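You operate a simulated robot arm through the tools that you are given. There is no shell and no other tool. Be economical: measure what you need, move in short steps, check, and stop when the job is done.

Carry out the task below with a simulated two-armed robot. There is one attempt and no reset: what you move stays moved.

JOB
Move the flood lamp's plug to the two-socket box's green socket.
Fine: breaker off before a ring is freed; lock the green ring, then breaker on again; the lamp burns.

It is judged by the outcome, as a careful person would: the job done as asked, and still so three seconds after it is handed in. It fails if anything else is knocked over, pushed out of place, dropped, spilled or broken.

ROBOT AND FRAMES
Two 7-joint arms with two-finger parallel grippers on one trunk, on a base that drives. Base frame: it is fixed to the floor where the robot stands at the start and does not move with it; the origin is under the middle of the robot, x ahead of it, y to its left, z up; the surface under the hand at the start is at about z = 850. Units: mm, rad, N and s.
The left shoulder is at the start at [20, 170, 1328], the right one opposite. With the tool pointing down near the work surface each hand reaches from about 100 to 640 mm from the robot's upright axis, wherever it stands, measured 20 degrees to its own side. Places, roughly: blue ring of the grey feed box [400, 300, 900]; blue-banded plug of the two-socket (5x5x10 cm) [500, 300, 900]; brake lever of the orange reel [900, -1000, 1200]; breaker of the grey feed box [500, 0, 900]; crank of the orange reel [700, -1000, 900]; green ring of the two-socket box [500, -300, 900]; plug of the orange reel (5x5x10 cm) [600, -700, 900]; red button of the orange reel [900, -1100, 1200]; ring of the green-taped socket box [600, -600, 300]; ring of the orange reel [900, -900, 1200]; ring of the white-taped socket box [500, -400, 300]; switch of the yellow flood lamp [800, -500, 900]; white ring of the two-socket box [400, -200, 900]; white-taped plug (5x5x10 cm) [700, -100, 900]; yellow flood lamp [800, -400, 1000]; yellow ring of the grey feed box [500, 100, 900]. Payload 3.8 kg a hand.
The TCP of each hand is the grasp point between the finger pads, 30 mm short of the fingertips. In the tool frame z runs along the fingers and y along their closing line. Largest opening 110 mm; finger width 20, thickness 10; the body of the gripper, 48 by 112 mm, starts 55 mm behind the TCP.
Orientation is told as [roll, pitch, yaw] about the base's x, y, z axes, in that order, counted from this pose: with the fingers straight down and closing along the base's y, the tool's x points along the base's -x, its y along +y and its z along -z.

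CONTROLS
- The arms move only by the tool send_rows. It takes "left_rows", "right_rows" or both (then of equal length, played together; a hand with none holds still); each is one flat list of numbers, 7 for each row, row after row: the turn, a rotation vector about the tool's x, y, z in rad, then the shift along the tool's x, y, z in mm, then the gripper command, from -1 (shut) to 1 (fully open), values between in proportion. In form: [wx, wy, wz, x, y, z, claw, wx, wy, wz, x, y, z, claw, ...]. A call has 1 to 12 rows; each row shifts and turns the commanded pose from where the row before left it, along the tool's axes as they then stand. A row lasts 0.2 s, in which the tool goes at most 50 mm and 0.15 rad; a call with a longer step from one row to the next is refused whole, and so is a gripper value outside its range. Where a pose cannot be reached the arm comes as near as it can. A force on the tool above 90 N (or 10 N above the force at the start of the call, whichever is more), or a blocked arm, ends the call early, and 0.2 s more pass. Each finger travels about 72 mm/s and halts on what it meets, pressing with about 34 N; the grip force reading is that of the motor and also rises with nothing between the fingers. The clock runs only during rows and for 0.2 s after the last one: add rows that do not move to give the fingers time. The reply holds the time, the measured pose of the TCP, the force on the tool along the base axes, the opening and the grip force, in the units named above and with some noise, with the torque about the TCP (base axes, N m) and any sound that the robot's microphone picked up.
- Cameras (640 x 400 px; columns grow to the right, rows downward): "scene" is now at [103.7, -12.2, 1468.9]; the picture's right is [-0.15, -0.99, 0.00], its down [-0.67, 0.10, -0.74] and it looks along [0.73, -0.11, -0.67] (base axes); focal length 268 px, centre (320, 200). "left" rides on the left gripper at [73, -17, -103] in its tool frame; the picture's right is [0.23, 0.97, 0.00], its down [-0.76, 0.18, -0.62] and it looks along [-0.61, 0.14, 0.78] (tool axes); focal length 222 px, centre (320, 200). "right" rides on the right gripper at [72, 17, -103] in its tool frame; the picture's right is [-0.23, 0.97, 0.00], its down [-0.76, -0.18, -0.62] and it looks along [-0.61, -0.14, 0.78] (tool axes); focal length 222 px, centre (320, 200).
- grab_frame(camera): a new picture of that camera. It takes no simulated time.
- raise_lower(by): slides the trunk up (or, below 0, down) by that many mm; the arms and the scene camera ride with it, the base frame stays. It gives what a move gives, with no picture.
- roll_base(legs): drives the robot by 1 to 6 legs, each [ahead, turn to the left] in mm and rad, along the robot's own axes; the way and the turn of a leg run together, so that a leg with both is an arc; at most 1500 mm and 3.142 rad a leg. The arms and the cameras ride along, it lands a little off, and it stops where it bumps. It gives what a move gives.
- aim_head(pan, tilt): turns the head with the scene camera to pan (to the left, within 1.396 rad either way) and tilt (down, from -0.506 to 1.204), counted from straight ahead of the robot. It gives what a move gives.
- locate(camera, pixels): for up to 12 pixels [column, row] of the newest picture of that camera ("zoom" is the newest enlarged one), the place [x, y, z] in the base frame of the surface seen there, good to about 2 mm. It takes no simulated time.
- zoom(camera, box): a new picture of the part [left, top, right, bottom] of that camera's present view, enlarged. It takes no simulated time.
- finish_job(): hands the job in; it is judged then, once.

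Go step by step. Measure first, check grasps and placings, and put right what went wrong. The budget is 80 turns and 62 pictures, counting those below and the enlarged ones. Unless the task says otherwise, let go and move clear before handing in, and close with one line.

The tools are called as name(argument=value, ...) on one line, values as JSON. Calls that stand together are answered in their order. send_rows: Moves the arms, as the interface text tells. Its arguments: {"type":"object","properties":{"left_rows":{"type":"array","items":{"type":"number"}},"right_rows":{"type":"array","items":{"type":"number"}}},"required":[]} The other tools are called the same way: raise_lower (by) slides the trunk up or down; roll_base (legs) drives the base; aim_head (pan, tilt) turns the head that bears the scene camera; grab_frame (camera) takes a picture; locate (camera, pixels) gives the place of the surface under pixels of a picture; zoom (camera, box) takes an enlarged picture of a part of a camera's view; finish_job () hands the job in.

At the start:

```text
clock: 0.0
left_tcp_pos: [421.9, 21.4, 1220.2]
left_tool_rot: [0.0, 0.001, 0.002]
left_ft_force: [-0.4, -0.1, -0.2]
left_moment: [-0.01, 0.02, -0.02]
left_width: 109.7
left_grasp_force: 0.0
right_tcp_pos: [418.1, -371.5, 1210.8]
right_tool_rot: [0.001, 0.0, 0.002]
right_ft_force: [-0.4, -0.3, -0.9]
right_moment: [0.0, 0.04, -0.03]
right_width: 110.2
right_grasp_force: 0.1
trunk travel left (down, up): [-425.0, 145.0]
robot x, y, heading: [-2.2, 0.5, -0.002]
head pan, tilt: [-0.15, 0.74]
```

scene: 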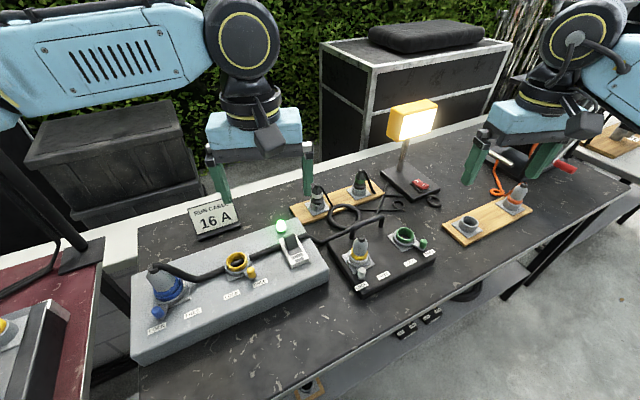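
right: 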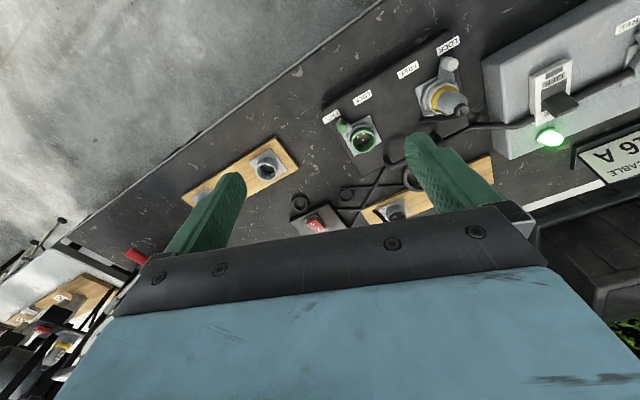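
left: 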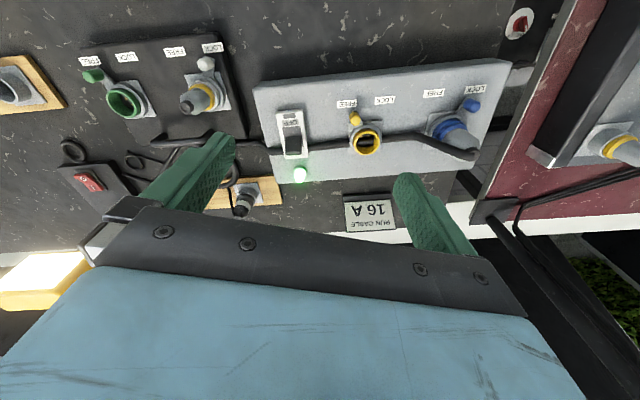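

The scene shows the grey feed box (blue plug, empty yellow socket, breaker lit green), the two-socket box with one plug, and the lamp burning. I zoom to trace the cables and see the ring tabs and labels.

zoom(camera="scene", box=[280, 150, 460, 300])

zoom(camera="scene", box=[130, 190, 340, 350])

zoom(camera="left", box=[50, 20, 310, 220])

```text
2.67 times, centred on (370, 225) of scene
```

zoom: 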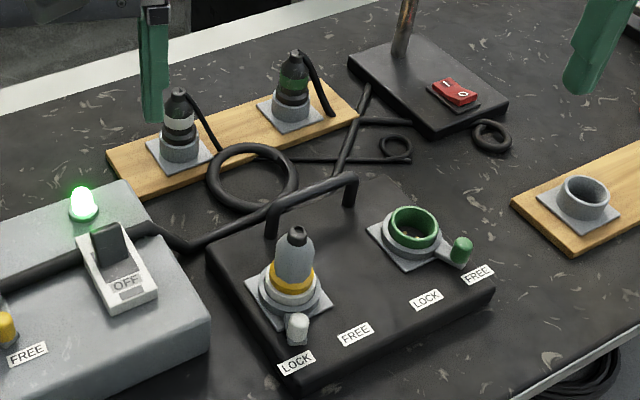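

```text
2.50 times, centred on (235, 270) of scene
```

zoom: 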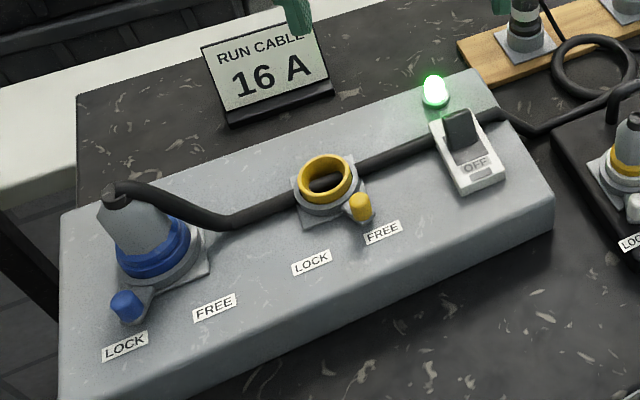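

```text
2.00 times, centred on (180, 120) of left
```

zoom: 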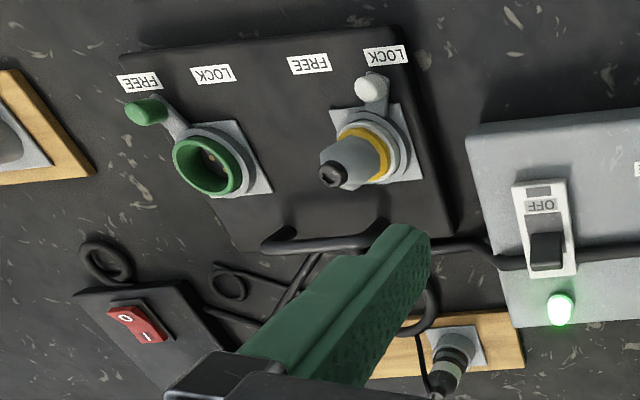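

The plug in the white ring shows no obvious cable, so I need to trace the lamp's cord. I zoom tighter on that region.

zoom(camera="scene", box=[300, 170, 400, 240])

zoom(camera="scene", box=[330, 220, 440, 300])

zoom(camera="right", box=[280, 30, 500, 240])

```text
5.71 times, centred on (350, 205) of scene
```

zoom: 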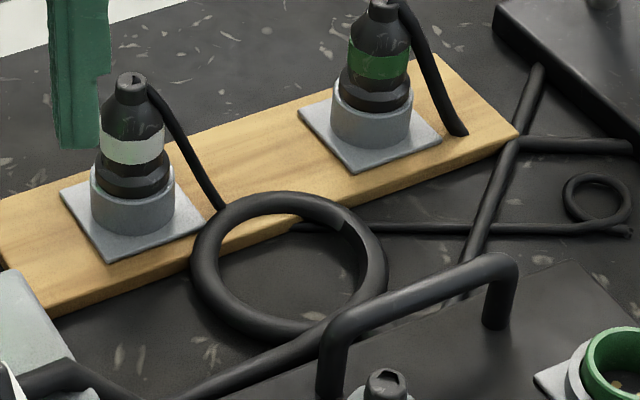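

```text
5.00 times, centred on (385, 260) of scene
```

zoom: 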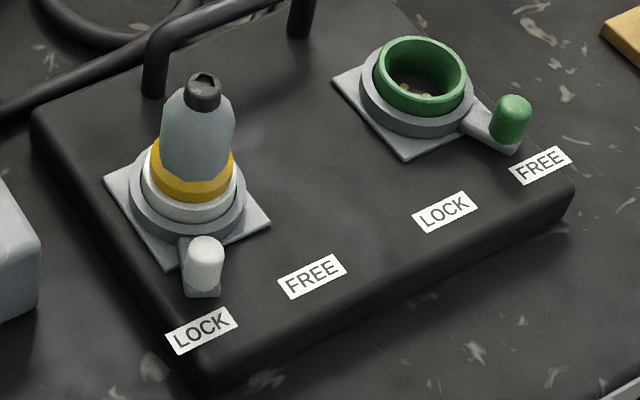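

```text
1.90 times, centred on (390, 135) of right
```

zoom: 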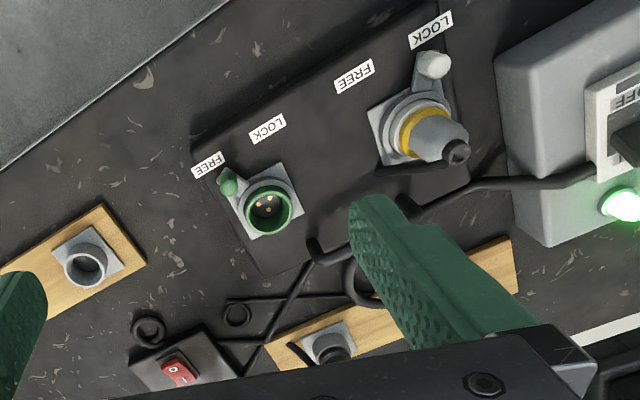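

The visible candidates are the yellow-banded plug in the white ring (locked) and white/green taped plugs on a wooden rest. I measure the key points on the boxes now.

locate(camera="zoom", pixels=[[456, 152], [432, 66], [268, 208], [228, 185], [320, 245], [85, 262], [330, 345], [268, 130], [354, 75], [207, 165], [315, 248], [178, 372]])

locate(camera="scene", pixels=[[360, 240], [361, 258], [361, 274], [361, 287], [384, 275], [404, 236], [423, 244], [438, 250], [412, 262], [292, 242], [298, 262], [282, 228]])

```text
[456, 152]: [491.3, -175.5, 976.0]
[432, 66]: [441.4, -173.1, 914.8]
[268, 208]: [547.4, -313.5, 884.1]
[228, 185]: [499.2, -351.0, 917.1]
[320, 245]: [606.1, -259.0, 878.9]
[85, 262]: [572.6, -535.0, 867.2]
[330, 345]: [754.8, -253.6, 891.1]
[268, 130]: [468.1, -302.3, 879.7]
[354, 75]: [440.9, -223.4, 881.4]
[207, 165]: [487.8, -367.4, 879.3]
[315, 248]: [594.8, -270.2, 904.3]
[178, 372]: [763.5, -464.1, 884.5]
```

```text
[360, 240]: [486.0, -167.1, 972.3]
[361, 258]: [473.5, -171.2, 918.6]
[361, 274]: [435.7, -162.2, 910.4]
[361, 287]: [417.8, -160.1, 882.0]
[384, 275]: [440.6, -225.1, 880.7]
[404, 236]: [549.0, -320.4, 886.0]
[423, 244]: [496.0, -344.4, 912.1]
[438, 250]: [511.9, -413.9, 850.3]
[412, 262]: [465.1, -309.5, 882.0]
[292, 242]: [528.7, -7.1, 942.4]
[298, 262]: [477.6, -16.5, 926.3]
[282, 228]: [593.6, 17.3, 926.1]
```

Box top is z≈880, the plug top about [490,-172,976]. I turn the left hand to view the plug and cords from the side, lifting clear.

send_rows(left_rows=[0, 0, 0.143, 0, 0, 0, -1, 0, 0, 0.143, 0, 0, 0, -1, 0, 0, 0.143, 0, 0, 0, -1, 0, 0, 0.143, 0, 0, 0, -1, 0, 0, 0.143, 0, 0, 0, -1, 0, 0, 0.143, 0, 0, 0, -1, 0, 0, 0.143, 0, 0, 0, -1, 0, 0, 0.143, 0, 0, 0, -1, 0, 0, 0.143, 0, 0, 0, -1, 0, 0, 0.143, 0, 0, 0, -1, 0, 0, 0.141, 0, 0, 0, -1])

send_rows(left_rows=[0, 0, 0, 0, 45, 0, -1, 0, 0, 0, 0, 45, 0, -1, 0, 0, 0, 0, 45, 30, -1, 0, 0, 0, -20, 20, 30, -1])

grab_frame(camera="left")

```text
clock: 2.4
left_tcp_pos: [422.1, 20.9, 1219.8]
left_tool_rot: [-0.001, -0.002, -1.569]
left_ft_force: [-1.0, -0.1, 1.0]
left_moment: [-0.02, 0.01, 0.03]
left_width: 0.2
left_grasp_force: 33.9
right_tcp_pos: [418.2, -372.2, 1210.8]
right_tool_rot: [0.001, -0.001, -0.002]
right_ft_force: [0.1, 0.8, -0.6]
right_moment: [-0.03, -0.02, -0.02]
right_width: 110.0
right_grasp_force: 0.2
trunk travel left (down, up): [-425.0, 145.0]
robot x, y, heading: [0.6, 0.4, -0.004]
head pan, tilt: [-0.15, 0.74]
```

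```text
refused: row 3 steps farther than a row can; nothing moved
```

```text
52 pictures are left
```

left: 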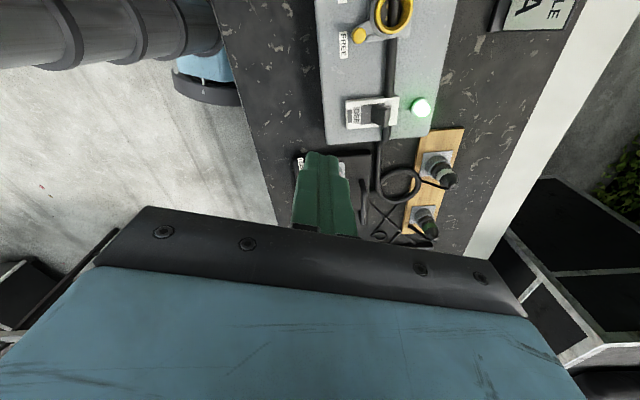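

The inverted view shows finger hiding the box. I shift the hand forward (+x) to see behind the box.

send_rows(left_rows=[0, 0, 0, 0, 45, 0, -1, 0, 0, 0, 0, 45, 0, -1, 0, 0, 0, 0, 45, 0, -1, 0, 0, 0, 0, 45, 0, -1, 0, 0, 0, 0, 20, 0, -1, 0, 0, 0, 0, 0, 45, -1, 0, 0, 0, 0, 0, 35, -1])

grab_frame(camera="left")

zoom(camera="left", box=[180, 100, 420, 250])

```text
clock: 4.0
left_tcp_pos: [597.0, 27.2, 1139.4]
left_tool_rot: [0.003, -0.001, -1.57]
left_ft_force: [-0.4, 0.5, 0.6]
left_moment: [-0.02, 0.0, -0.01]
left_width: 0.0
left_grasp_force: 34.5
left hand out of reach, approached as far as the arm can: row 4, 5
right_tcp_pos: [418.3, -371.3, 1211.4]
right_tool_rot: [0.0, 0.0, 0.0]
right_ft_force: [0.5, 0.3, 0.0]
right_moment: [-0.02, 0.06, 0.03]
right_width: 110.0
right_grasp_force: 0.1
trunk travel left (down, up): [-425.0, 145.0]
robot x, y, heading: [-0.9, -1.9, 0.0]
head pan, tilt: [-0.15, 0.74]
```

```text
51 pictures are left
```

left: 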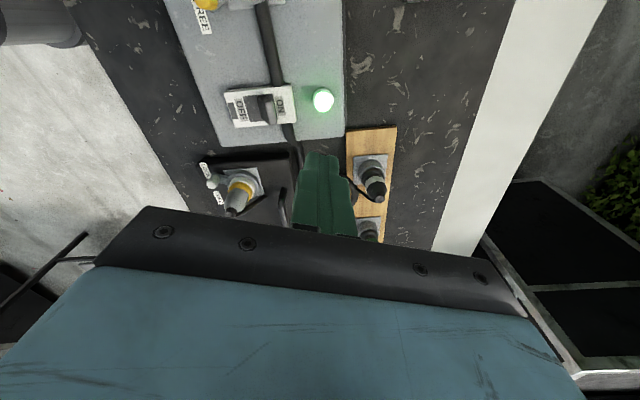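

```text
2.67 times, centred on (300, 175) of left
```

zoom: 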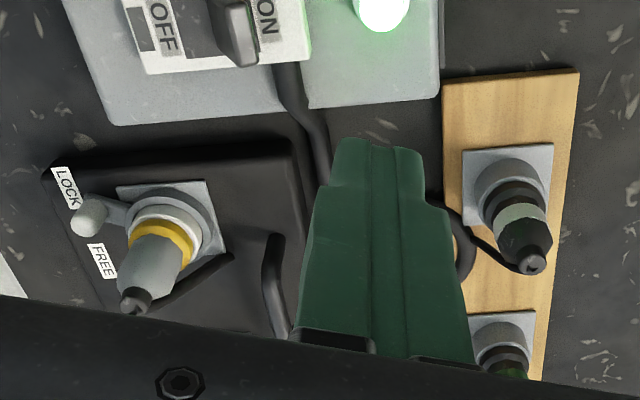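

The yellow-banded plug in the white ring has a cord leaving its top toward the lamp, and only it is in a live box, so it is the lamp's plug. Next I measure the breaker lever for switching off.

locate(camera="zoom", pixels=[[235, 20], [242, 50], [250, 60], [225, 15], [268, 30], [290, 30], [160, 30], [210, 55], [200, 30], [300, 80], [135, 300], [160, 230]])

zoom(camera="scene", box=[260, 210, 330, 280])

```text
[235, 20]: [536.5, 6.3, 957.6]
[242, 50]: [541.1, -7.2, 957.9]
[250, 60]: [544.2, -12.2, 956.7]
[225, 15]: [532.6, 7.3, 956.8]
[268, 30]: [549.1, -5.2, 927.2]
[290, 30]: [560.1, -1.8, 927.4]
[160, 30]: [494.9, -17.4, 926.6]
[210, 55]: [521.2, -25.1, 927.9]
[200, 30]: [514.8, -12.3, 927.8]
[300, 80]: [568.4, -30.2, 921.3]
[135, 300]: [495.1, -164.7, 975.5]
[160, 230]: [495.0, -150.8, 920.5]
```

```text
5.71 times, centred on (295, 245) of scene
```

zoom: 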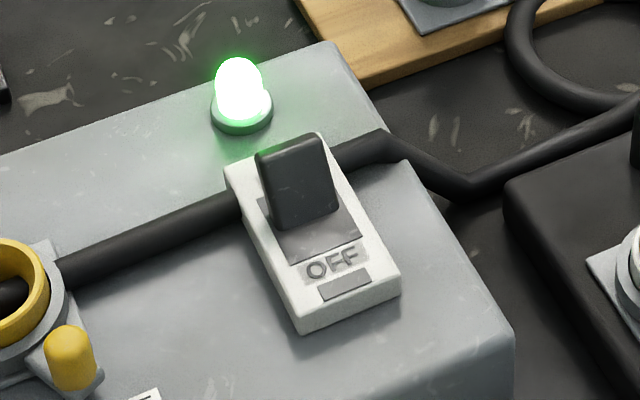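

The lever top is at ≈[538,0,957], leaning to ON; OFF is toward −x. I bring the closed left fingers down behind it and push it toward −x.

send_rows(left_rows=[0, 0, 0, -20, -12, 38, -1, 0, 0, 0, 0, 0, 42, -1, 0, 0, 0, 0, 0, 42, -1, 0, 0, 0, 0, 0, 42, -1, 0, 0, 0, 0, 0, 0, -1])

grab_frame(camera="left")

```text
clock: 5.2
left_tcp_pos: [577.9, 10.2, 985.1]
left_tool_rot: [-0.002, 0.001, -1.569]
left_ft_force: [-0.3, 0.2, 0.2]
left_moment: [0.05, 0.0, 0.01]
left_width: 0.3
left_grasp_force: 34.0
left hand out of reach, approached as far as the arm can: row 4
right_tcp_pos: [418.4, -371.9, 1210.0]
right_tool_rot: [0.0, 0.0, 0.0]
right_ft_force: [0.1, -0.8, 1.0]
right_moment: [0.01, 0.0, 0.03]
right_width: 109.9
right_grasp_force: 0.0
trunk travel left (down, up): [-425.0, 145.0]
robot x, y, heading: [-1.9, -1.6, -0.001]
head pan, tilt: [-0.15, 0.74]
```

```text
48 pictures are left
```

left: 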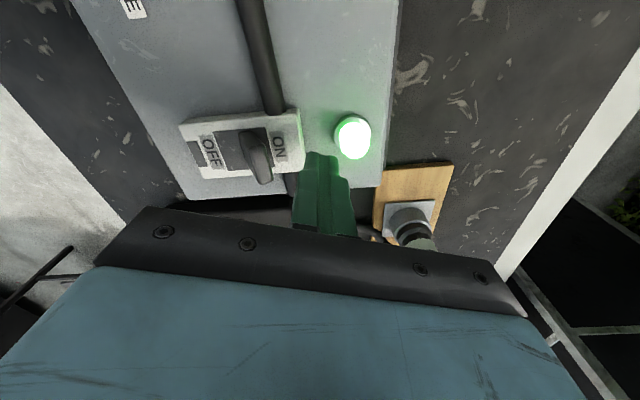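

The closed finger stands behind the lever on the ON side. I lower 10 mm, align, and push toward OFF.

send_rows(left_rows=[0, 0, 0, -8, -4, 10, -1, 0, 0, 0, -2, -13, 0, -1, 0, 0, 0, -2, -13, 0, -1, 0, 0, 0, -2, -13, 0, -1, 0, 0, 0, -2, -12, 0, -1])

grab_frame(camera="scene")

```text
clock: 6.4
left_tcp_pos: [524.6, -3.9, 977.5]
left_tool_rot: [0.001, 0.002, -1.567]
left_ft_force: [0.4, 0.7, 2.3]
left_moment: [-0.01, -0.02, 0.03]
left_width: 0.0
left_grasp_force: 33.6
right_tcp_pos: [419.2, -370.3, 1211.3]
right_tool_rot: [0.001, -0.001, 0.0]
right_ft_force: [1.3, 1.2, -0.1]
right_moment: [-0.01, 0.01, 0.02]
right_width: 110.0
right_grasp_force: 0.1
trunk travel left (down, up): [-425.0, 145.0]
robot x, y, heading: [-0.7, -1.4, 0.001]
head pan, tilt: [-0.15, 0.74]
```

```text
47 pictures are left
```

scene: 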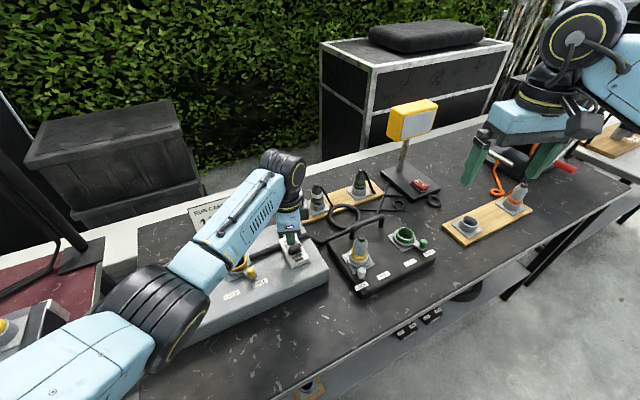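

The lamp has gone dark, so the breaker is off. I lift the left hand away and bring the right hand over the two-socket box to look closely.

send_rows(left_rows=[0, 0, 0, 0, 0, -40, -1, 0, 0, 0, 0, 0, -45, -1, 0, 0, 0, 0, 0, -45, -1, 0, 0, 0, 40, 0, -20, -1, 0, 0, 0, 45, -15, 0, -1, 0, 0, 0, 45, -15, 0, -1, 0, 0, 0, 45, -15, 0, -1], right_rows=[0, 0, 0, 0, 0, 45, -1, 0, 0, 0, 0, 0, 45, -1, 0, 0, 0, 0, 0, 30, -1, 0, 0, 0, 30, 35, 0, -1, 0, 0, 0, 10, 40, 0, -1, 0, 0, 0, 0, 40, 0, -1, 0, 0, 0, 0, 0, 0, -1])

grab_frame(camera="right")

zoom(camera="scene", box=[260, 200, 460, 310])

```text
clock: 8.0
left_tcp_pos: [471.2, 170.3, 1126.3]
left_tool_rot: [-0.001, 0.0, -1.568]
left_ft_force: [-0.4, 0.9, 0.0]
left_moment: [-0.02, 0.01, -0.01]
left_width: 0.0
left_grasp_force: 34.1
right_tcp_pos: [377.8, -254.3, 1093.7]
right_tool_rot: [-0.001, 0.001, 0.0]
right_ft_force: [-0.2, -0.5, -0.6]
right_moment: [-0.02, -0.01, -0.02]
right_width: 0.1
right_grasp_force: 34.1
trunk travel left (down, up): [-425.0, 145.0]
robot x, y, heading: [-0.9, -2.4, 0.0]
head pan, tilt: [-0.15, 0.74]
```

```text
46 pictures are left
```

right: 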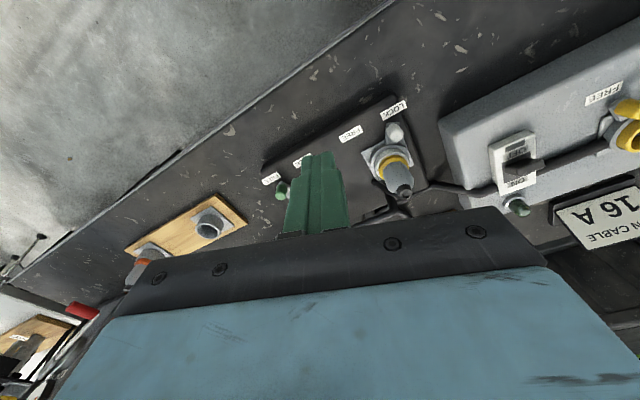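

```text
3.20 times, centred on (360, 255) of scene
```

zoom: 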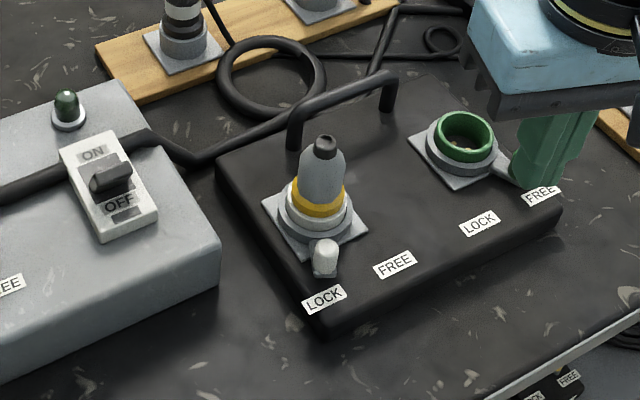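

The pilot light is dark and the breaker shows OFF. I measure ring centres, square plate corners, knobs and the plug from this zoom.

locate(camera="zoom", pixels=[[322, 248], [325, 270], [266, 206], [306, 258], [366, 229], [412, 136], [460, 188], [498, 172], [436, 136], [492, 140], [466, 160], [468, 114]])

locate(camera="right", pixels=[[395, 130], [404, 193], [365, 152], [428, 183], [383, 165], [407, 158], [393, 107], [350, 132], [300, 160], [271, 178], [282, 190], [395, 185]])

```text
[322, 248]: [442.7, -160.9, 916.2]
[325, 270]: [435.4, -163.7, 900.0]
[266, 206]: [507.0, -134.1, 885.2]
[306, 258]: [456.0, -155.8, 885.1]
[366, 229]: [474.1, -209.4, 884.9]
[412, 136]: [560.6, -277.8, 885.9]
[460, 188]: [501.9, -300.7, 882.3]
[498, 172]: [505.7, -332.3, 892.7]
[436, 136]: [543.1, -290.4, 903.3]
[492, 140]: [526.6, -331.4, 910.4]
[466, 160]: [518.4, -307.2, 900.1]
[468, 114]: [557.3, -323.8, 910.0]
```

```text
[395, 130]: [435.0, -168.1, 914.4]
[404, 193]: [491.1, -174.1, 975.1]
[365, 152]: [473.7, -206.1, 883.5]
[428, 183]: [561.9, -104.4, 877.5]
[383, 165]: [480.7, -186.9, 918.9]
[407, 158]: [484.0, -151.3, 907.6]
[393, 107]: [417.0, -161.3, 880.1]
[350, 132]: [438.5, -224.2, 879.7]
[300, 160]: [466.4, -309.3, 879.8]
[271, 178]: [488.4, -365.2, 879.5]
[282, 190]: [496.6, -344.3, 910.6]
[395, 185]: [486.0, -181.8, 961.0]
```

White ring: centre ≈[490.5,-171.5], knob ≈[438,-166] (≈174°), FREE at ≈226°, a counter-clockwise turn. I bring the right hand with a 40 mm opening above the knob.

send_rows(right_rows=[0, 0, 0, -20, 30, 0, -0.27, 0, 0, 0, -20, 30, 0, -0.27, 0, 0, 0, -21, 28, 0, -0.27, 0, 0, 0.1, 0, 0, 0, -0.27, 0, 0, 0, 0, 0, 40, -0.27, 0, 0, 0, 0, 0, 40, -0.27, 0, 0, 0, 0, 0, 40, -0.27, 0, 0, 0, 0, 0, 0, -0.27])

grab_frame(camera="right")

zoom(camera="scene", box=[300, 180, 460, 300])

```text
clock: 9.8
left_tcp_pos: [472.7, 170.0, 1125.8]
left_tool_rot: [0.0, 0.0, -1.569]
left_ft_force: [0.0, -0.5, 0.4]
left_moment: [0.0, 0.01, 0.01]
left_width: 0.0
left_grasp_force: 33.9
right_tcp_pos: [440.8, -168.5, 969.5]
right_tool_rot: [-0.001, 0.0, -0.101]
right_ft_force: [0.6, -0.2, 1.1]
right_moment: [0.02, -0.02, -0.01]
right_width: 40.1
right_grasp_force: 0.0
trunk travel left (down, up): [-425.0, 145.0]
robot x, y, heading: [0.6, -0.8, -0.0]
head pan, tilt: [-0.15, 0.74]
```

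```text
44 pictures are left
```

right: 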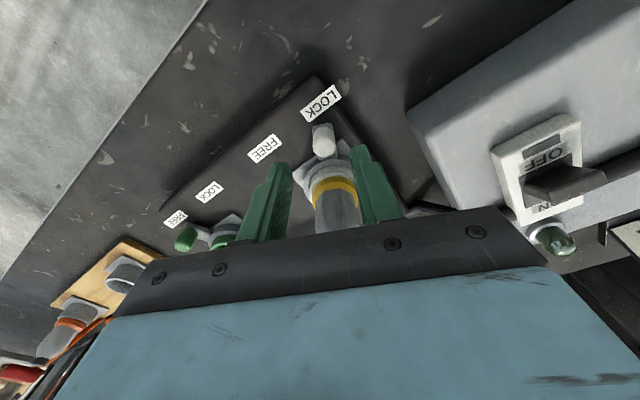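

```text
3.33 times, centred on (380, 240) of scene
```

zoom: 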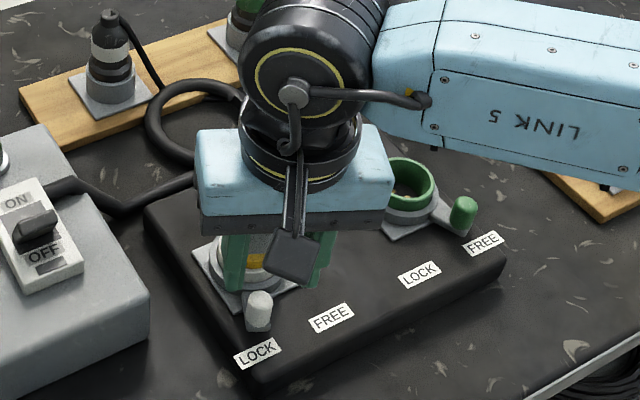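

Fingers straddle the knob line (TCP [441,-168]); descending 42 mm puts them around the knob.

send_rows(right_rows=[0, 0, 0, 0, 1, 22, -0.27, 0, 0, 0, 0, 0, 20, -0.27, 0, 0, 0, 0, 0, 0, -0.27])

grab_frame(camera="right")

```text
clock: 10.6
left_tcp_pos: [471.7, 168.9, 1126.0]
left_tool_rot: [0.0, 0.003, -1.569]
left_ft_force: [-0.7, 0.1, 0.8]
left_moment: [0.03, -0.04, 0.03]
left_width: 0.3
left_grasp_force: 33.4
right_tcp_pos: [440.8, -168.1, 928.5]
right_tool_rot: [0.001, 0.002, -0.099]
right_ft_force: [-0.7, -0.2, -0.1]
right_moment: [0.01, -0.02, 0.02]
right_width: 40.2
right_grasp_force: 0.1
trunk travel left (down, up): [-425.0, 145.0]
robot x, y, heading: [3.4, 0.2, -0.001]
head pan, tilt: [-0.15, 0.74]
```

```text
42 pictures are left
```

right: 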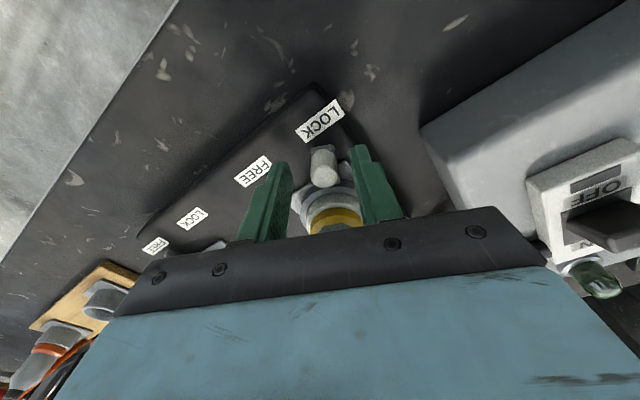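

The knob sits between the pads. I close loosely and swing along the arc toward FREE.

send_rows(right_rows=[0, 0, 0, 0, 0, 0, -0.65, 0, 0, 0, 0, 0, 0, -0.65, 0, 0, -0.13, 0, -6.6, 0, -0.65, 0, 0, -0.13, 0, -6.6, 0, -0.65, 0, 0, -0.13, 0, -6.6, 0, -0.65, 0, 0, -0.13, 0, -6.6, 0, -0.65, 0, 0, -0.13, 0, -6.6, 0, -0.65, 0, 0, -0.13, 0, -6.6, 0, -0.65])

grab_frame(camera="right")

```text
clock: 12.4
left_tcp_pos: [471.4, 170.4, 1125.3]
left_tool_rot: [0.001, 0.0, -1.57]
left_ft_force: [0.3, 0.2, 0.2]
left_moment: [-0.01, 0.01, -0.01]
left_width: 0.0
left_grasp_force: 33.5
right_tcp_pos: [447.9, -205.5, 928.8]
right_tool_rot: [0.0, 0.0, 0.68]
right_ft_force: [1.2, 0.5, 0.6]
right_moment: [-0.02, -0.01, -0.02]
right_width: 20.1
right_grasp_force: 0.5
trunk travel left (down, up): [-425.0, 145.0]
robot x, y, heading: [1.8, -4.6, -0.0]
head pan, tilt: [-0.15, 0.74]
```

```text
41 pictures are left
```

right: 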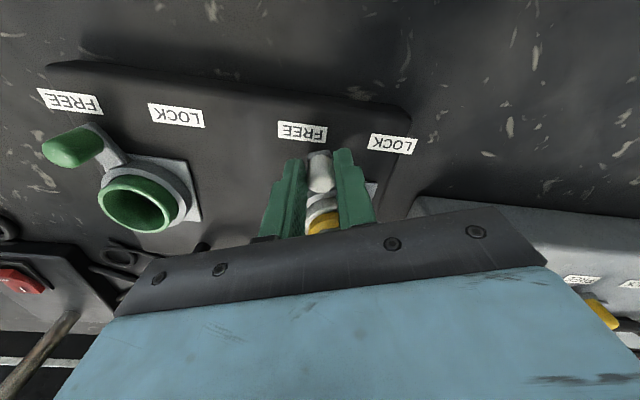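

The knob follows and approaches FREE; the green lever at FREE sits a bit past its label, so I continue until it stops.

send_rows(right_rows=[0, 0, -0.12, 0, -6.2, 0, -0.65, 0, 0, -0.12, 0, -6.2, 0, -0.65, 0, 0, 0, 0, 0, 0, -0.65])

grab_frame(camera="right")

```text
clock: 13.2
left_tcp_pos: [473.0, 169.5, 1124.9]
left_tool_rot: [0.001, -0.001, -1.568]
left_ft_force: [0.2, 0.1, 0.0]
left_moment: [-0.01, -0.01, -0.01]
left_width: 0.1
left_grasp_force: 33.8
right_tcp_pos: [452.6, -202.0, 928.7]
right_tool_rot: [0.009, -0.005, 0.852]
right_ft_force: [1.0, 0.2, 0.1]
right_moment: [-0.04, -0.08, 0.01]
right_width: 20.0
right_grasp_force: 1.3
right hand out of reach, approached as far as the arm can: row 2
trunk travel left (down, up): [-425.0, 145.0]
robot x, y, heading: [-4.0, 1.2, -0.0]
head pan, tilt: [-0.15, 0.74]
```

```text
40 pictures are left
```

right: 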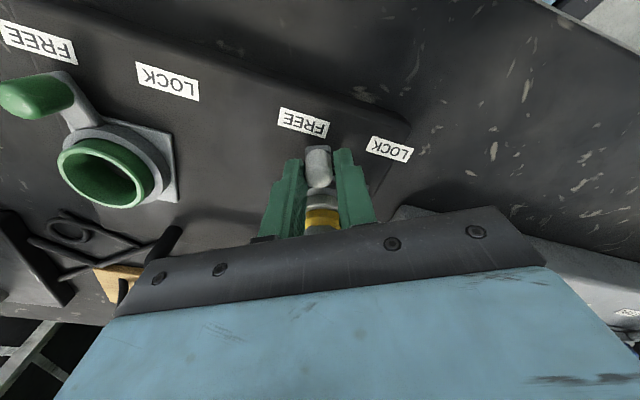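

The wrist is at its yaw limit. I back the yaw off while pushing on tangentially to find the FREE stop.

send_rows(right_rows=[0, 0, 0.12, 1, -4, 0, -0.65, 0, 0, 0.12, 0, -4, 0, -0.65, 0, 0, 0, 0, -4, 0, -0.65, 0, 0, 0, 0, -4, 0, -0.65, 0, 0, 0, 0, 0, 0, -0.65])

grab_frame(camera="right")

zoom(camera="scene", box=[300, 180, 460, 300])

```text
clock: 14.4
left_tcp_pos: [470.8, 171.7, 1127.2]
left_tool_rot: [0.003, -0.001, -1.568]
left_ft_force: [-0.1, 0.2, -0.3]
left_moment: [-0.01, -0.03, 0.01]
left_width: 0.0
left_grasp_force: 34.0
right_tcp_pos: [460.8, -213.5, 927.8]
right_tool_rot: [0.01, -0.003, 0.614]
right_ft_force: [-10.8, 10.1, -1.7]
right_moment: [0.07, 0.19, 0.02]
right_width: 26.9
right_grasp_force: 7.0
trunk travel left (down, up): [-425.0, 145.0]
robot x, y, heading: [1.5, -2.2, -0.003]
head pan, tilt: [-0.15, 0.74]
```

```text
39 pictures are left
```

right: 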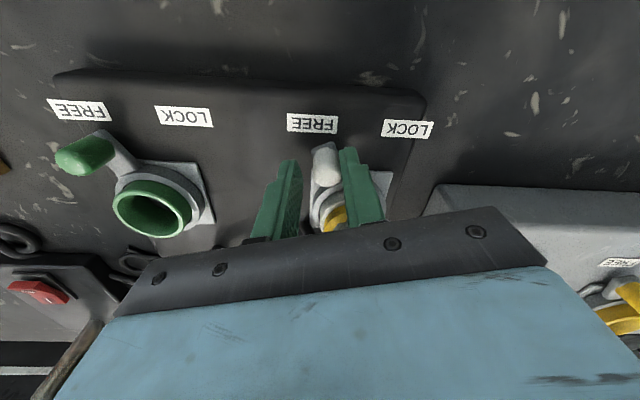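

```text
3.33 times, centred on (380, 240) of scene
```

zoom: 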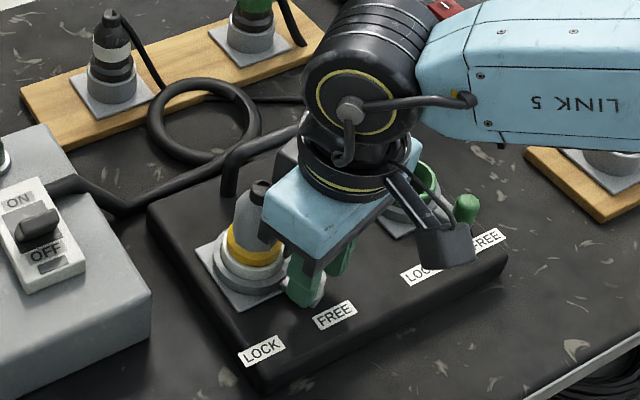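

About 15 N of resistance and the fingers spread: the lever is at its FREE stop. I open, lift off and view.

send_rows(right_rows=[0, 0, 0, 0, 5, 0, -0.27, 0, 0, 0, 0, 0, 0, -0.27, 0, 0, 0, 0, 0, -40, -0.27, 0, 0, 0, 0, 0, -45, -0.27, 0, 0, 0, 20, -20, -40, -0.27, 0, 0, 0, 20, -20, 0, 0.3, 0, 0, 0, 20, -20, 0, 0.3])

grab_frame(camera="right")

zoom(camera="scene", box=[300, 180, 460, 300])

```text
clock: 16.0
left_tcp_pos: [471.8, 170.9, 1126.0]
left_tool_rot: [-0.001, 0.0, -1.568]
left_ft_force: [0.1, 0.1, 0.5]
left_moment: [0.04, -0.01, 0.0]
left_width: 0.3
left_grasp_force: 34.2
right_tcp_pos: [446.9, -295.7, 1050.8]
right_tool_rot: [0.01, -0.004, 0.615]
right_ft_force: [0.4, -0.2, 0.3]
right_moment: [0.03, -0.06, -0.02]
right_width: 71.5
right_grasp_force: 0.0
trunk travel left (down, up): [-425.0, 145.0]
robot x, y, heading: [1.6, 0.1, 0.006]
head pan, tilt: [-0.15, 0.74]
```

```text
37 pictures are left
```

right: 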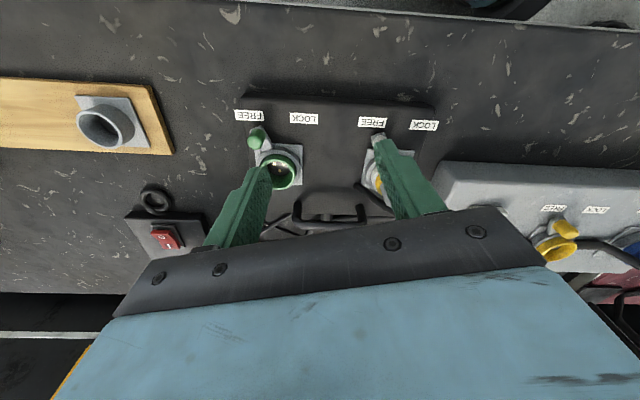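

```text
3.33 times, centred on (380, 240) of scene
```

zoom: 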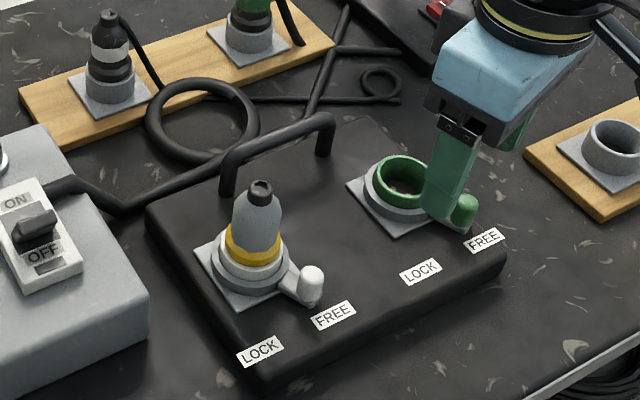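

Both levers now sit identically at FREE. I measure knobs, plate corners and plug again for the transfer vector.

locate(camera="zoom", pixels=[[310, 275], [465, 203], [195, 248], [236, 308], [346, 186], [389, 239], [262, 187], [262, 184], [243, 235], [253, 262], [257, 225], [376, 180]])

zoom(camera="right", box=[220, 90, 460, 240])

```text
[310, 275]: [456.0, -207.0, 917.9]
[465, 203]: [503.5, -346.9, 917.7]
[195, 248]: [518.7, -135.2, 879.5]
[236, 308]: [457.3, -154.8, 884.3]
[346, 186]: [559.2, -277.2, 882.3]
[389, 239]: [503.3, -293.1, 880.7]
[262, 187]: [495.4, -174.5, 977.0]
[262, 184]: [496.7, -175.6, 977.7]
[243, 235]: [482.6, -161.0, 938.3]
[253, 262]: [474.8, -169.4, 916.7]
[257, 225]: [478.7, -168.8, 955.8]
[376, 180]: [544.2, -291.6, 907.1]
```

```text
2.67 times, centred on (340, 165) of right
```

zoom: 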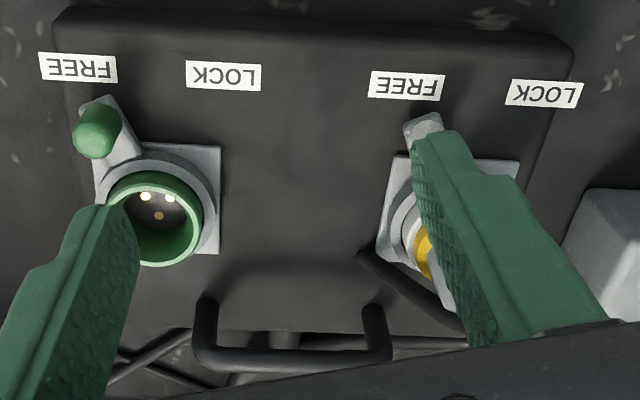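

The plug-to-green shift by knobs, labels and plates averages (48,-142), exactly 150 mm. I check where the plug's cord lies so fingers avoid it.

locate(camera="zoom", pixels=[[362, 256], [385, 270], [410, 287], [440, 308], [430, 270], [158, 262], [148, 172], [203, 215], [110, 200], [370, 310], [320, 345], [206, 330]])

```text
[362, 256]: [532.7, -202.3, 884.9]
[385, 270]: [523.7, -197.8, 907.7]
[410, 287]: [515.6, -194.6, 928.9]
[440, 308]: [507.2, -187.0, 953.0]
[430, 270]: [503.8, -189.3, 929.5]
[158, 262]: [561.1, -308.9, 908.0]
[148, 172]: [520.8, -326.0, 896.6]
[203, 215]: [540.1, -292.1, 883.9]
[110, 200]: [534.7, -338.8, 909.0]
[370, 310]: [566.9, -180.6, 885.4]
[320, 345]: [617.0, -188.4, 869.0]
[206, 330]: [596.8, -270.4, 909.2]
```

The cord drops from the plug top toward [532,-202]; at hand yaw −0.3 the fingers clear it and the knob. I rotate and move above the plug at safe height.

send_rows(right_rows=[0, 0, 0.131, 0, 0, 0, 0.1, 0, 0, 0.131, 0, 0, 0, 0.1, 0, 0, 0.131, 0, 0, 0, 0.1, 0, 0, 0.131, 0, 0, 0, 0.1, 0, 0, 0.131, 0, 0, 0, 0.1, 0, 0, 0.131, 0, 0, 0, 0.1, 0, 0, 0.129, 0, 0, 0, 0.1, 0, 0, 0, -2, 43.6, 0, 0.1, 0, 0, 0, -2, 43.6, 0, 0.1, 0, 0, 0, -2, 43.6, 0, 0.1, 0, 0, 0, 0, 0, 0, 0.1])

grab_frame(camera="right")

```text
clock: 18.4
left_tcp_pos: [472.4, 169.4, 1125.2]
left_tool_rot: [-0.002, 0.001, -1.569]
left_ft_force: [-1.0, -0.8, -0.9]
left_moment: [0.02, -0.01, 0.03]
left_width: 0.0
left_grasp_force: 33.8
right_tcp_pos: [491.4, -171.9, 1052.6]
right_tool_rot: [0.009, 0.006, -0.306]
right_ft_force: [-1.1, 0.1, -0.8]
right_moment: [0.05, 0.0, 0.01]
right_width: 60.7
right_grasp_force: 0.0
trunk travel left (down, up): [-425.0, 145.0]
robot x, y, heading: [3.7, 2.3, -0.001]
head pan, tilt: [-0.15, 0.74]
```

```text
34 pictures are left
```

right: 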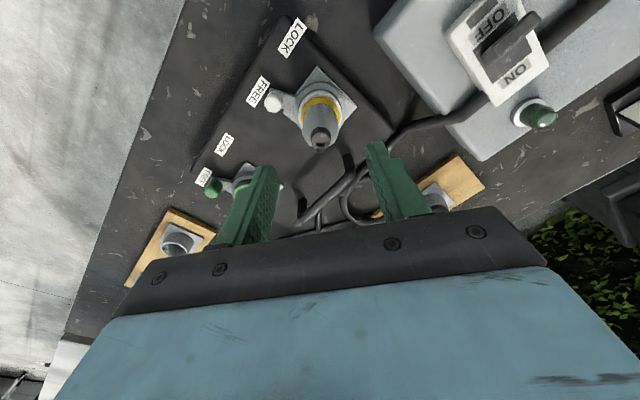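

The plug is centred between the fingers. I descend to TCP z≈947.

send_rows(right_rows=[0, 0, 0, 0, 0, 40, 0.1, 0, 0, 0, 0, 0, 35, 0.1, 0, 0, 0, 0, 0, 30, 0.1, 0, 0, 0, 0, 0, 0, 0.1])

grab_frame(camera="right")

zoom(camera="scene", box=[300, 180, 460, 300])

```text
clock: 19.4
left_tcp_pos: [472.0, 170.7, 1126.2]
left_tool_rot: [0.001, 0.0, -1.571]
left_ft_force: [-0.3, -0.5, 0.6]
left_moment: [0.03, -0.01, 0.05]
left_width: 0.0
left_grasp_force: 34.4
right_tcp_pos: [488.7, -171.5, 945.9]
right_tool_rot: [0.008, 0.004, -0.304]
right_ft_force: [-0.9, 0.5, -0.5]
right_moment: [0.01, 0.01, 0.03]
right_width: 60.3
right_grasp_force: 0.0
trunk travel left (down, up): [-425.0, 145.0]
robot x, y, heading: [-1.2, -0.6, -0.001]
head pan, tilt: [-0.15, 0.74]
```

```text
33 pictures are left
```

right: 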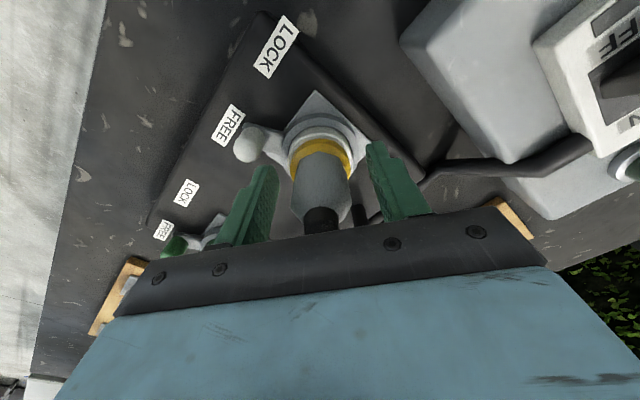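

```text
3.33 times, centred on (380, 240) of scene
```

zoom: 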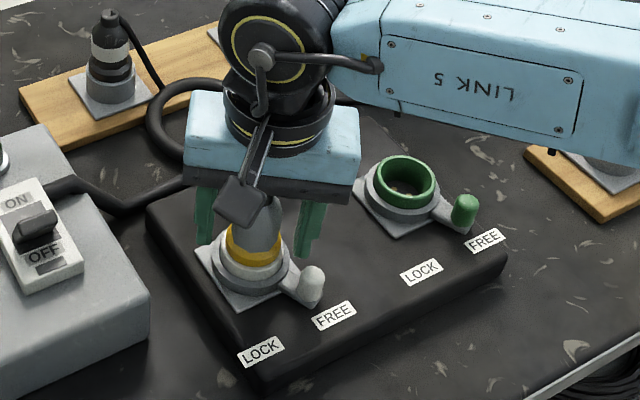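

Good straddle. I close on the plug and check the grip.

send_rows(right_rows=[0, 0, 0, 0, 0, 2, -1, 0, 0, 0, 0, 0, 0, -1, 0, 0, 0, 0, 0, 0, -1, 0, 0, 0, 0, 0, 0, -1])

```text
clock: 20.4
left_tcp_pos: [471.1, 169.6, 1126.6]
left_tool_rot: [0.001, -0.002, -1.569]
left_ft_force: [-1.3, 0.1, -0.3]
left_moment: [0.0, -0.03, 0.0]
left_width: 0.0
left_grasp_force: 34.0
right_tcp_pos: [489.0, -170.8, 945.5]
right_tool_rot: [0.009, 0.005, -0.302]
right_ft_force: [-0.3, -3.0, 6.3]
right_moment: [-0.13, -0.01, -0.05]
right_width: 40.7
right_grasp_force: 34.2
trunk travel left (down, up): [-425.0, 145.0]
robot x, y, heading: [-0.4, 3.1, 0.002]
head pan, tilt: [-0.15, 0.74]
```

Held at 40.7 mm. I pull straight up in small steps.

send_rows(right_rows=[0, 0, 0, 0, 0, -8, -1, 0, 0, 0, 0, 0, -10, -1, 0, 0, 0, 0, 0, -12, -1, 0, 0, 0, 0, 0, -15, -1, 0, 0, 0, 0, 0, -15, -1, 0, 0, 0, 0, 0, -15, -1, 0, 0, 0, 0, 0, 0, -1])

zoom(camera="scene", box=[300, 170, 460, 290])

grab_frame(camera="right")

```text
clock: 22.0
left_tcp_pos: [472.7, 169.4, 1125.2]
left_tool_rot: [0.001, -0.001, -1.568]
left_ft_force: [0.4, -0.8, 0.2]
left_moment: [0.0, 0.0, 0.02]
left_width: 0.2
left_grasp_force: 34.0
right_tcp_pos: [490.0, -173.3, 1021.9]
right_tool_rot: [0.009, 0.006, -0.303]
right_ft_force: [-0.3, 0.0, -1.5]
right_moment: [-0.01, -0.02, 0.0]
right_width: 40.7
right_grasp_force: 34.2
trunk travel left (down, up): [-425.0, 145.0]
robot x, y, heading: [-2.6, 3.1, -0.001]
head pan, tilt: [-0.15, 0.74]
```

```text
3.33 times, centred on (380, 230) of scene
```

zoom: 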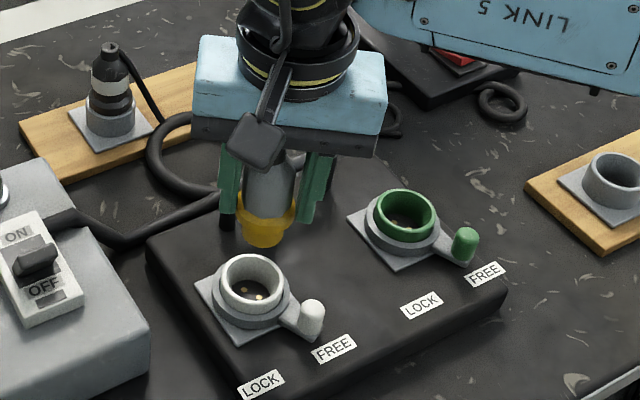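

```text
30 pictures are left
```

right: 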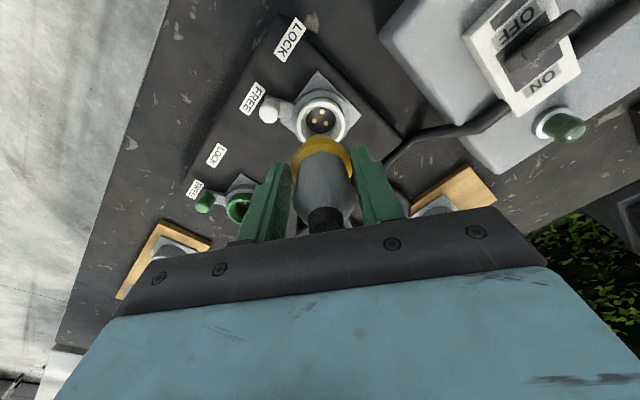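

The plug is out and both open rims are visible; I measure rim points on both to refine the transfer.

locate(camera="zoom", pixels=[[223, 283], [285, 285], [256, 258], [252, 310], [376, 216], [437, 217], [407, 191], [405, 242], [195, 277], [348, 212], [236, 337], [389, 267]])

```text
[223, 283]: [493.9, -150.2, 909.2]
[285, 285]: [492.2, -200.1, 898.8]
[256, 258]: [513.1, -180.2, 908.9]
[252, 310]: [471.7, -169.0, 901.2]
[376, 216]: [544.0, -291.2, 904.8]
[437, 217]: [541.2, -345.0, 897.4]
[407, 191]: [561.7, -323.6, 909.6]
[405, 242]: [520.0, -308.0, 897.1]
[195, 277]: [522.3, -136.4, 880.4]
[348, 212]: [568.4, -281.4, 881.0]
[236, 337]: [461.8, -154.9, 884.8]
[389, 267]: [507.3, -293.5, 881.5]
```

The average is again (48,-142). I carry the plug across by that shift at height.

send_rows(right_rows=[0, 0, 0, -22.05, -30.3, 0, -1, 0, 0, 0, -22.05, -30.3, 0, -1, 0, 0, 0, -22.05, -30.3, 0, -1, 0, 0, 0, -22.05, -30.3, 0, -1, 0, 0, 0, 0, 0, 0, -1, 0, 0, 0, 0, 0, 0, -1])

zoom(camera="scene", box=[320, 150, 480, 270])

grab_frame(camera="right")

```text
clock: 23.4
left_tcp_pos: [472.7, 169.8, 1126.8]
left_tool_rot: [0.001, 0.0, -1.568]
left_ft_force: [-0.4, -0.4, -0.1]
left_moment: [0.01, -0.02, 0.01]
left_width: 0.0
left_grasp_force: 34.6
right_tcp_pos: [537.8, -315.3, 1019.4]
right_tool_rot: [0.008, 0.007, -0.304]
right_ft_force: [0.2, -0.2, -1.5]
right_moment: [0.03, 0.02, -0.03]
right_width: 40.4
right_grasp_force: 34.1
trunk travel left (down, up): [-425.0, 145.0]
robot x, y, heading: [3.2, -0.8, -0.0]
head pan, tilt: [-0.15, 0.74]
```

```text
3.33 times, centred on (400, 210) of scene
```

zoom: 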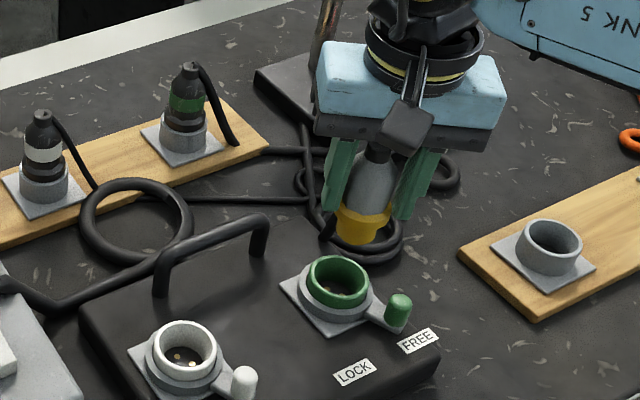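

```text
28 pictures are left
```

right: 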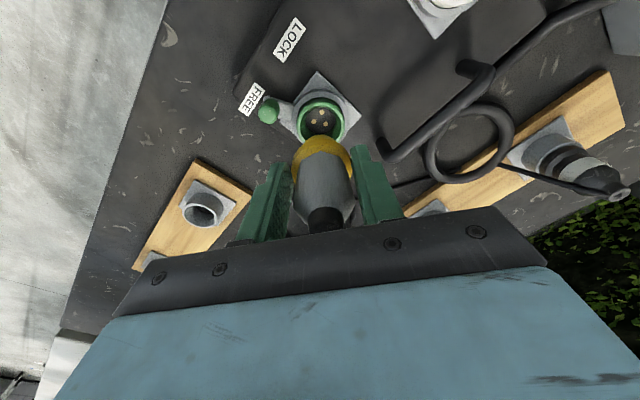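

The view matches the white-socket view almost pixel for pixel (rim at 300–347, knob at 268,108). I lower into the green socket in diminishing steps.

send_rows(right_rows=[0, 0, 0, 0, 0, 20, -1, 0, 0, 0, 0, 0, 15, -1, 0, 0, 0, 0, 0, 10, -1, 0, 0, 0, 0, 0, 8, -1, 0, 0, 0, 0, 0, 7, -1, 0, 0, 0, 0, 0, 6, -1, 0, 0, 0, 0, 0, 5, -1, 0, 0, 0, 0, 0, 4, -1, 0, 0, 0, 0, 0, 0, -1])

zoom(camera="scene", box=[320, 150, 480, 270])

```text
clock: 25.4
left_tcp_pos: [472.1, 170.9, 1126.5]
left_tool_rot: [0.0, 0.0, -1.569]
left_ft_force: [0.8, -0.2, 0.0]
left_moment: [0.0, -0.02, -0.01]
left_width: 0.0
left_grasp_force: 33.6
right_tcp_pos: [536.5, -314.1, 946.2]
right_tool_rot: [0.009, 0.003, -0.306]
right_ft_force: [-1.0, -1.0, 6.1]
right_moment: [0.04, -0.01, 0.03]
right_width: 40.8
right_grasp_force: 33.9
trunk travel left (down, up): [-425.0, 145.0]
robot x, y, heading: [-0.1, -0.8, -0.003]
head pan, tilt: [-0.15, 0.74]
```

```text
3.33 times, centred on (400, 210) of scene
```

zoom: 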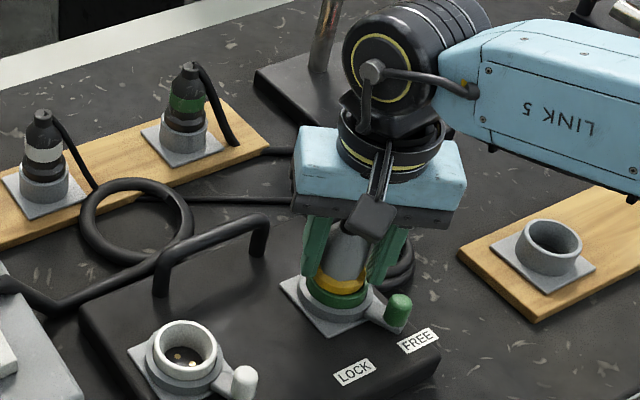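

TCP z 946 matches the grasp height with only 6 N. I press 3 mm more to be sure it is seated.

send_rows(right_rows=[0, 0, 0, 0, 0, 2, -1, 0, 0, 0, 0, 0, 2, -1, 0, 0, 0, 0, 0, 0, -1])

```text
clock: 26.2
left_tcp_pos: [469.4, 171.6, 1127.3]
left_tool_rot: [0.002, -0.001, -1.57]
left_ft_force: [-0.2, -0.8, -0.1]
left_moment: [0.0, -0.02, 0.0]
left_width: 0.1
left_grasp_force: 33.9
right_tcp_pos: [536.7, -313.0, 944.2]
right_tool_rot: [0.011, -0.001, -0.303]
right_ft_force: [-1.1, -5.7, 30.8]
right_moment: [-0.32, -0.03, -0.12]
right_width: 40.7
right_grasp_force: 34.0
trunk travel left (down, up): [-425.0, 145.0]
robot x, y, heading: [-1.1, 1.4, -0.007]
head pan, tilt: [-0.15, 0.74]
```

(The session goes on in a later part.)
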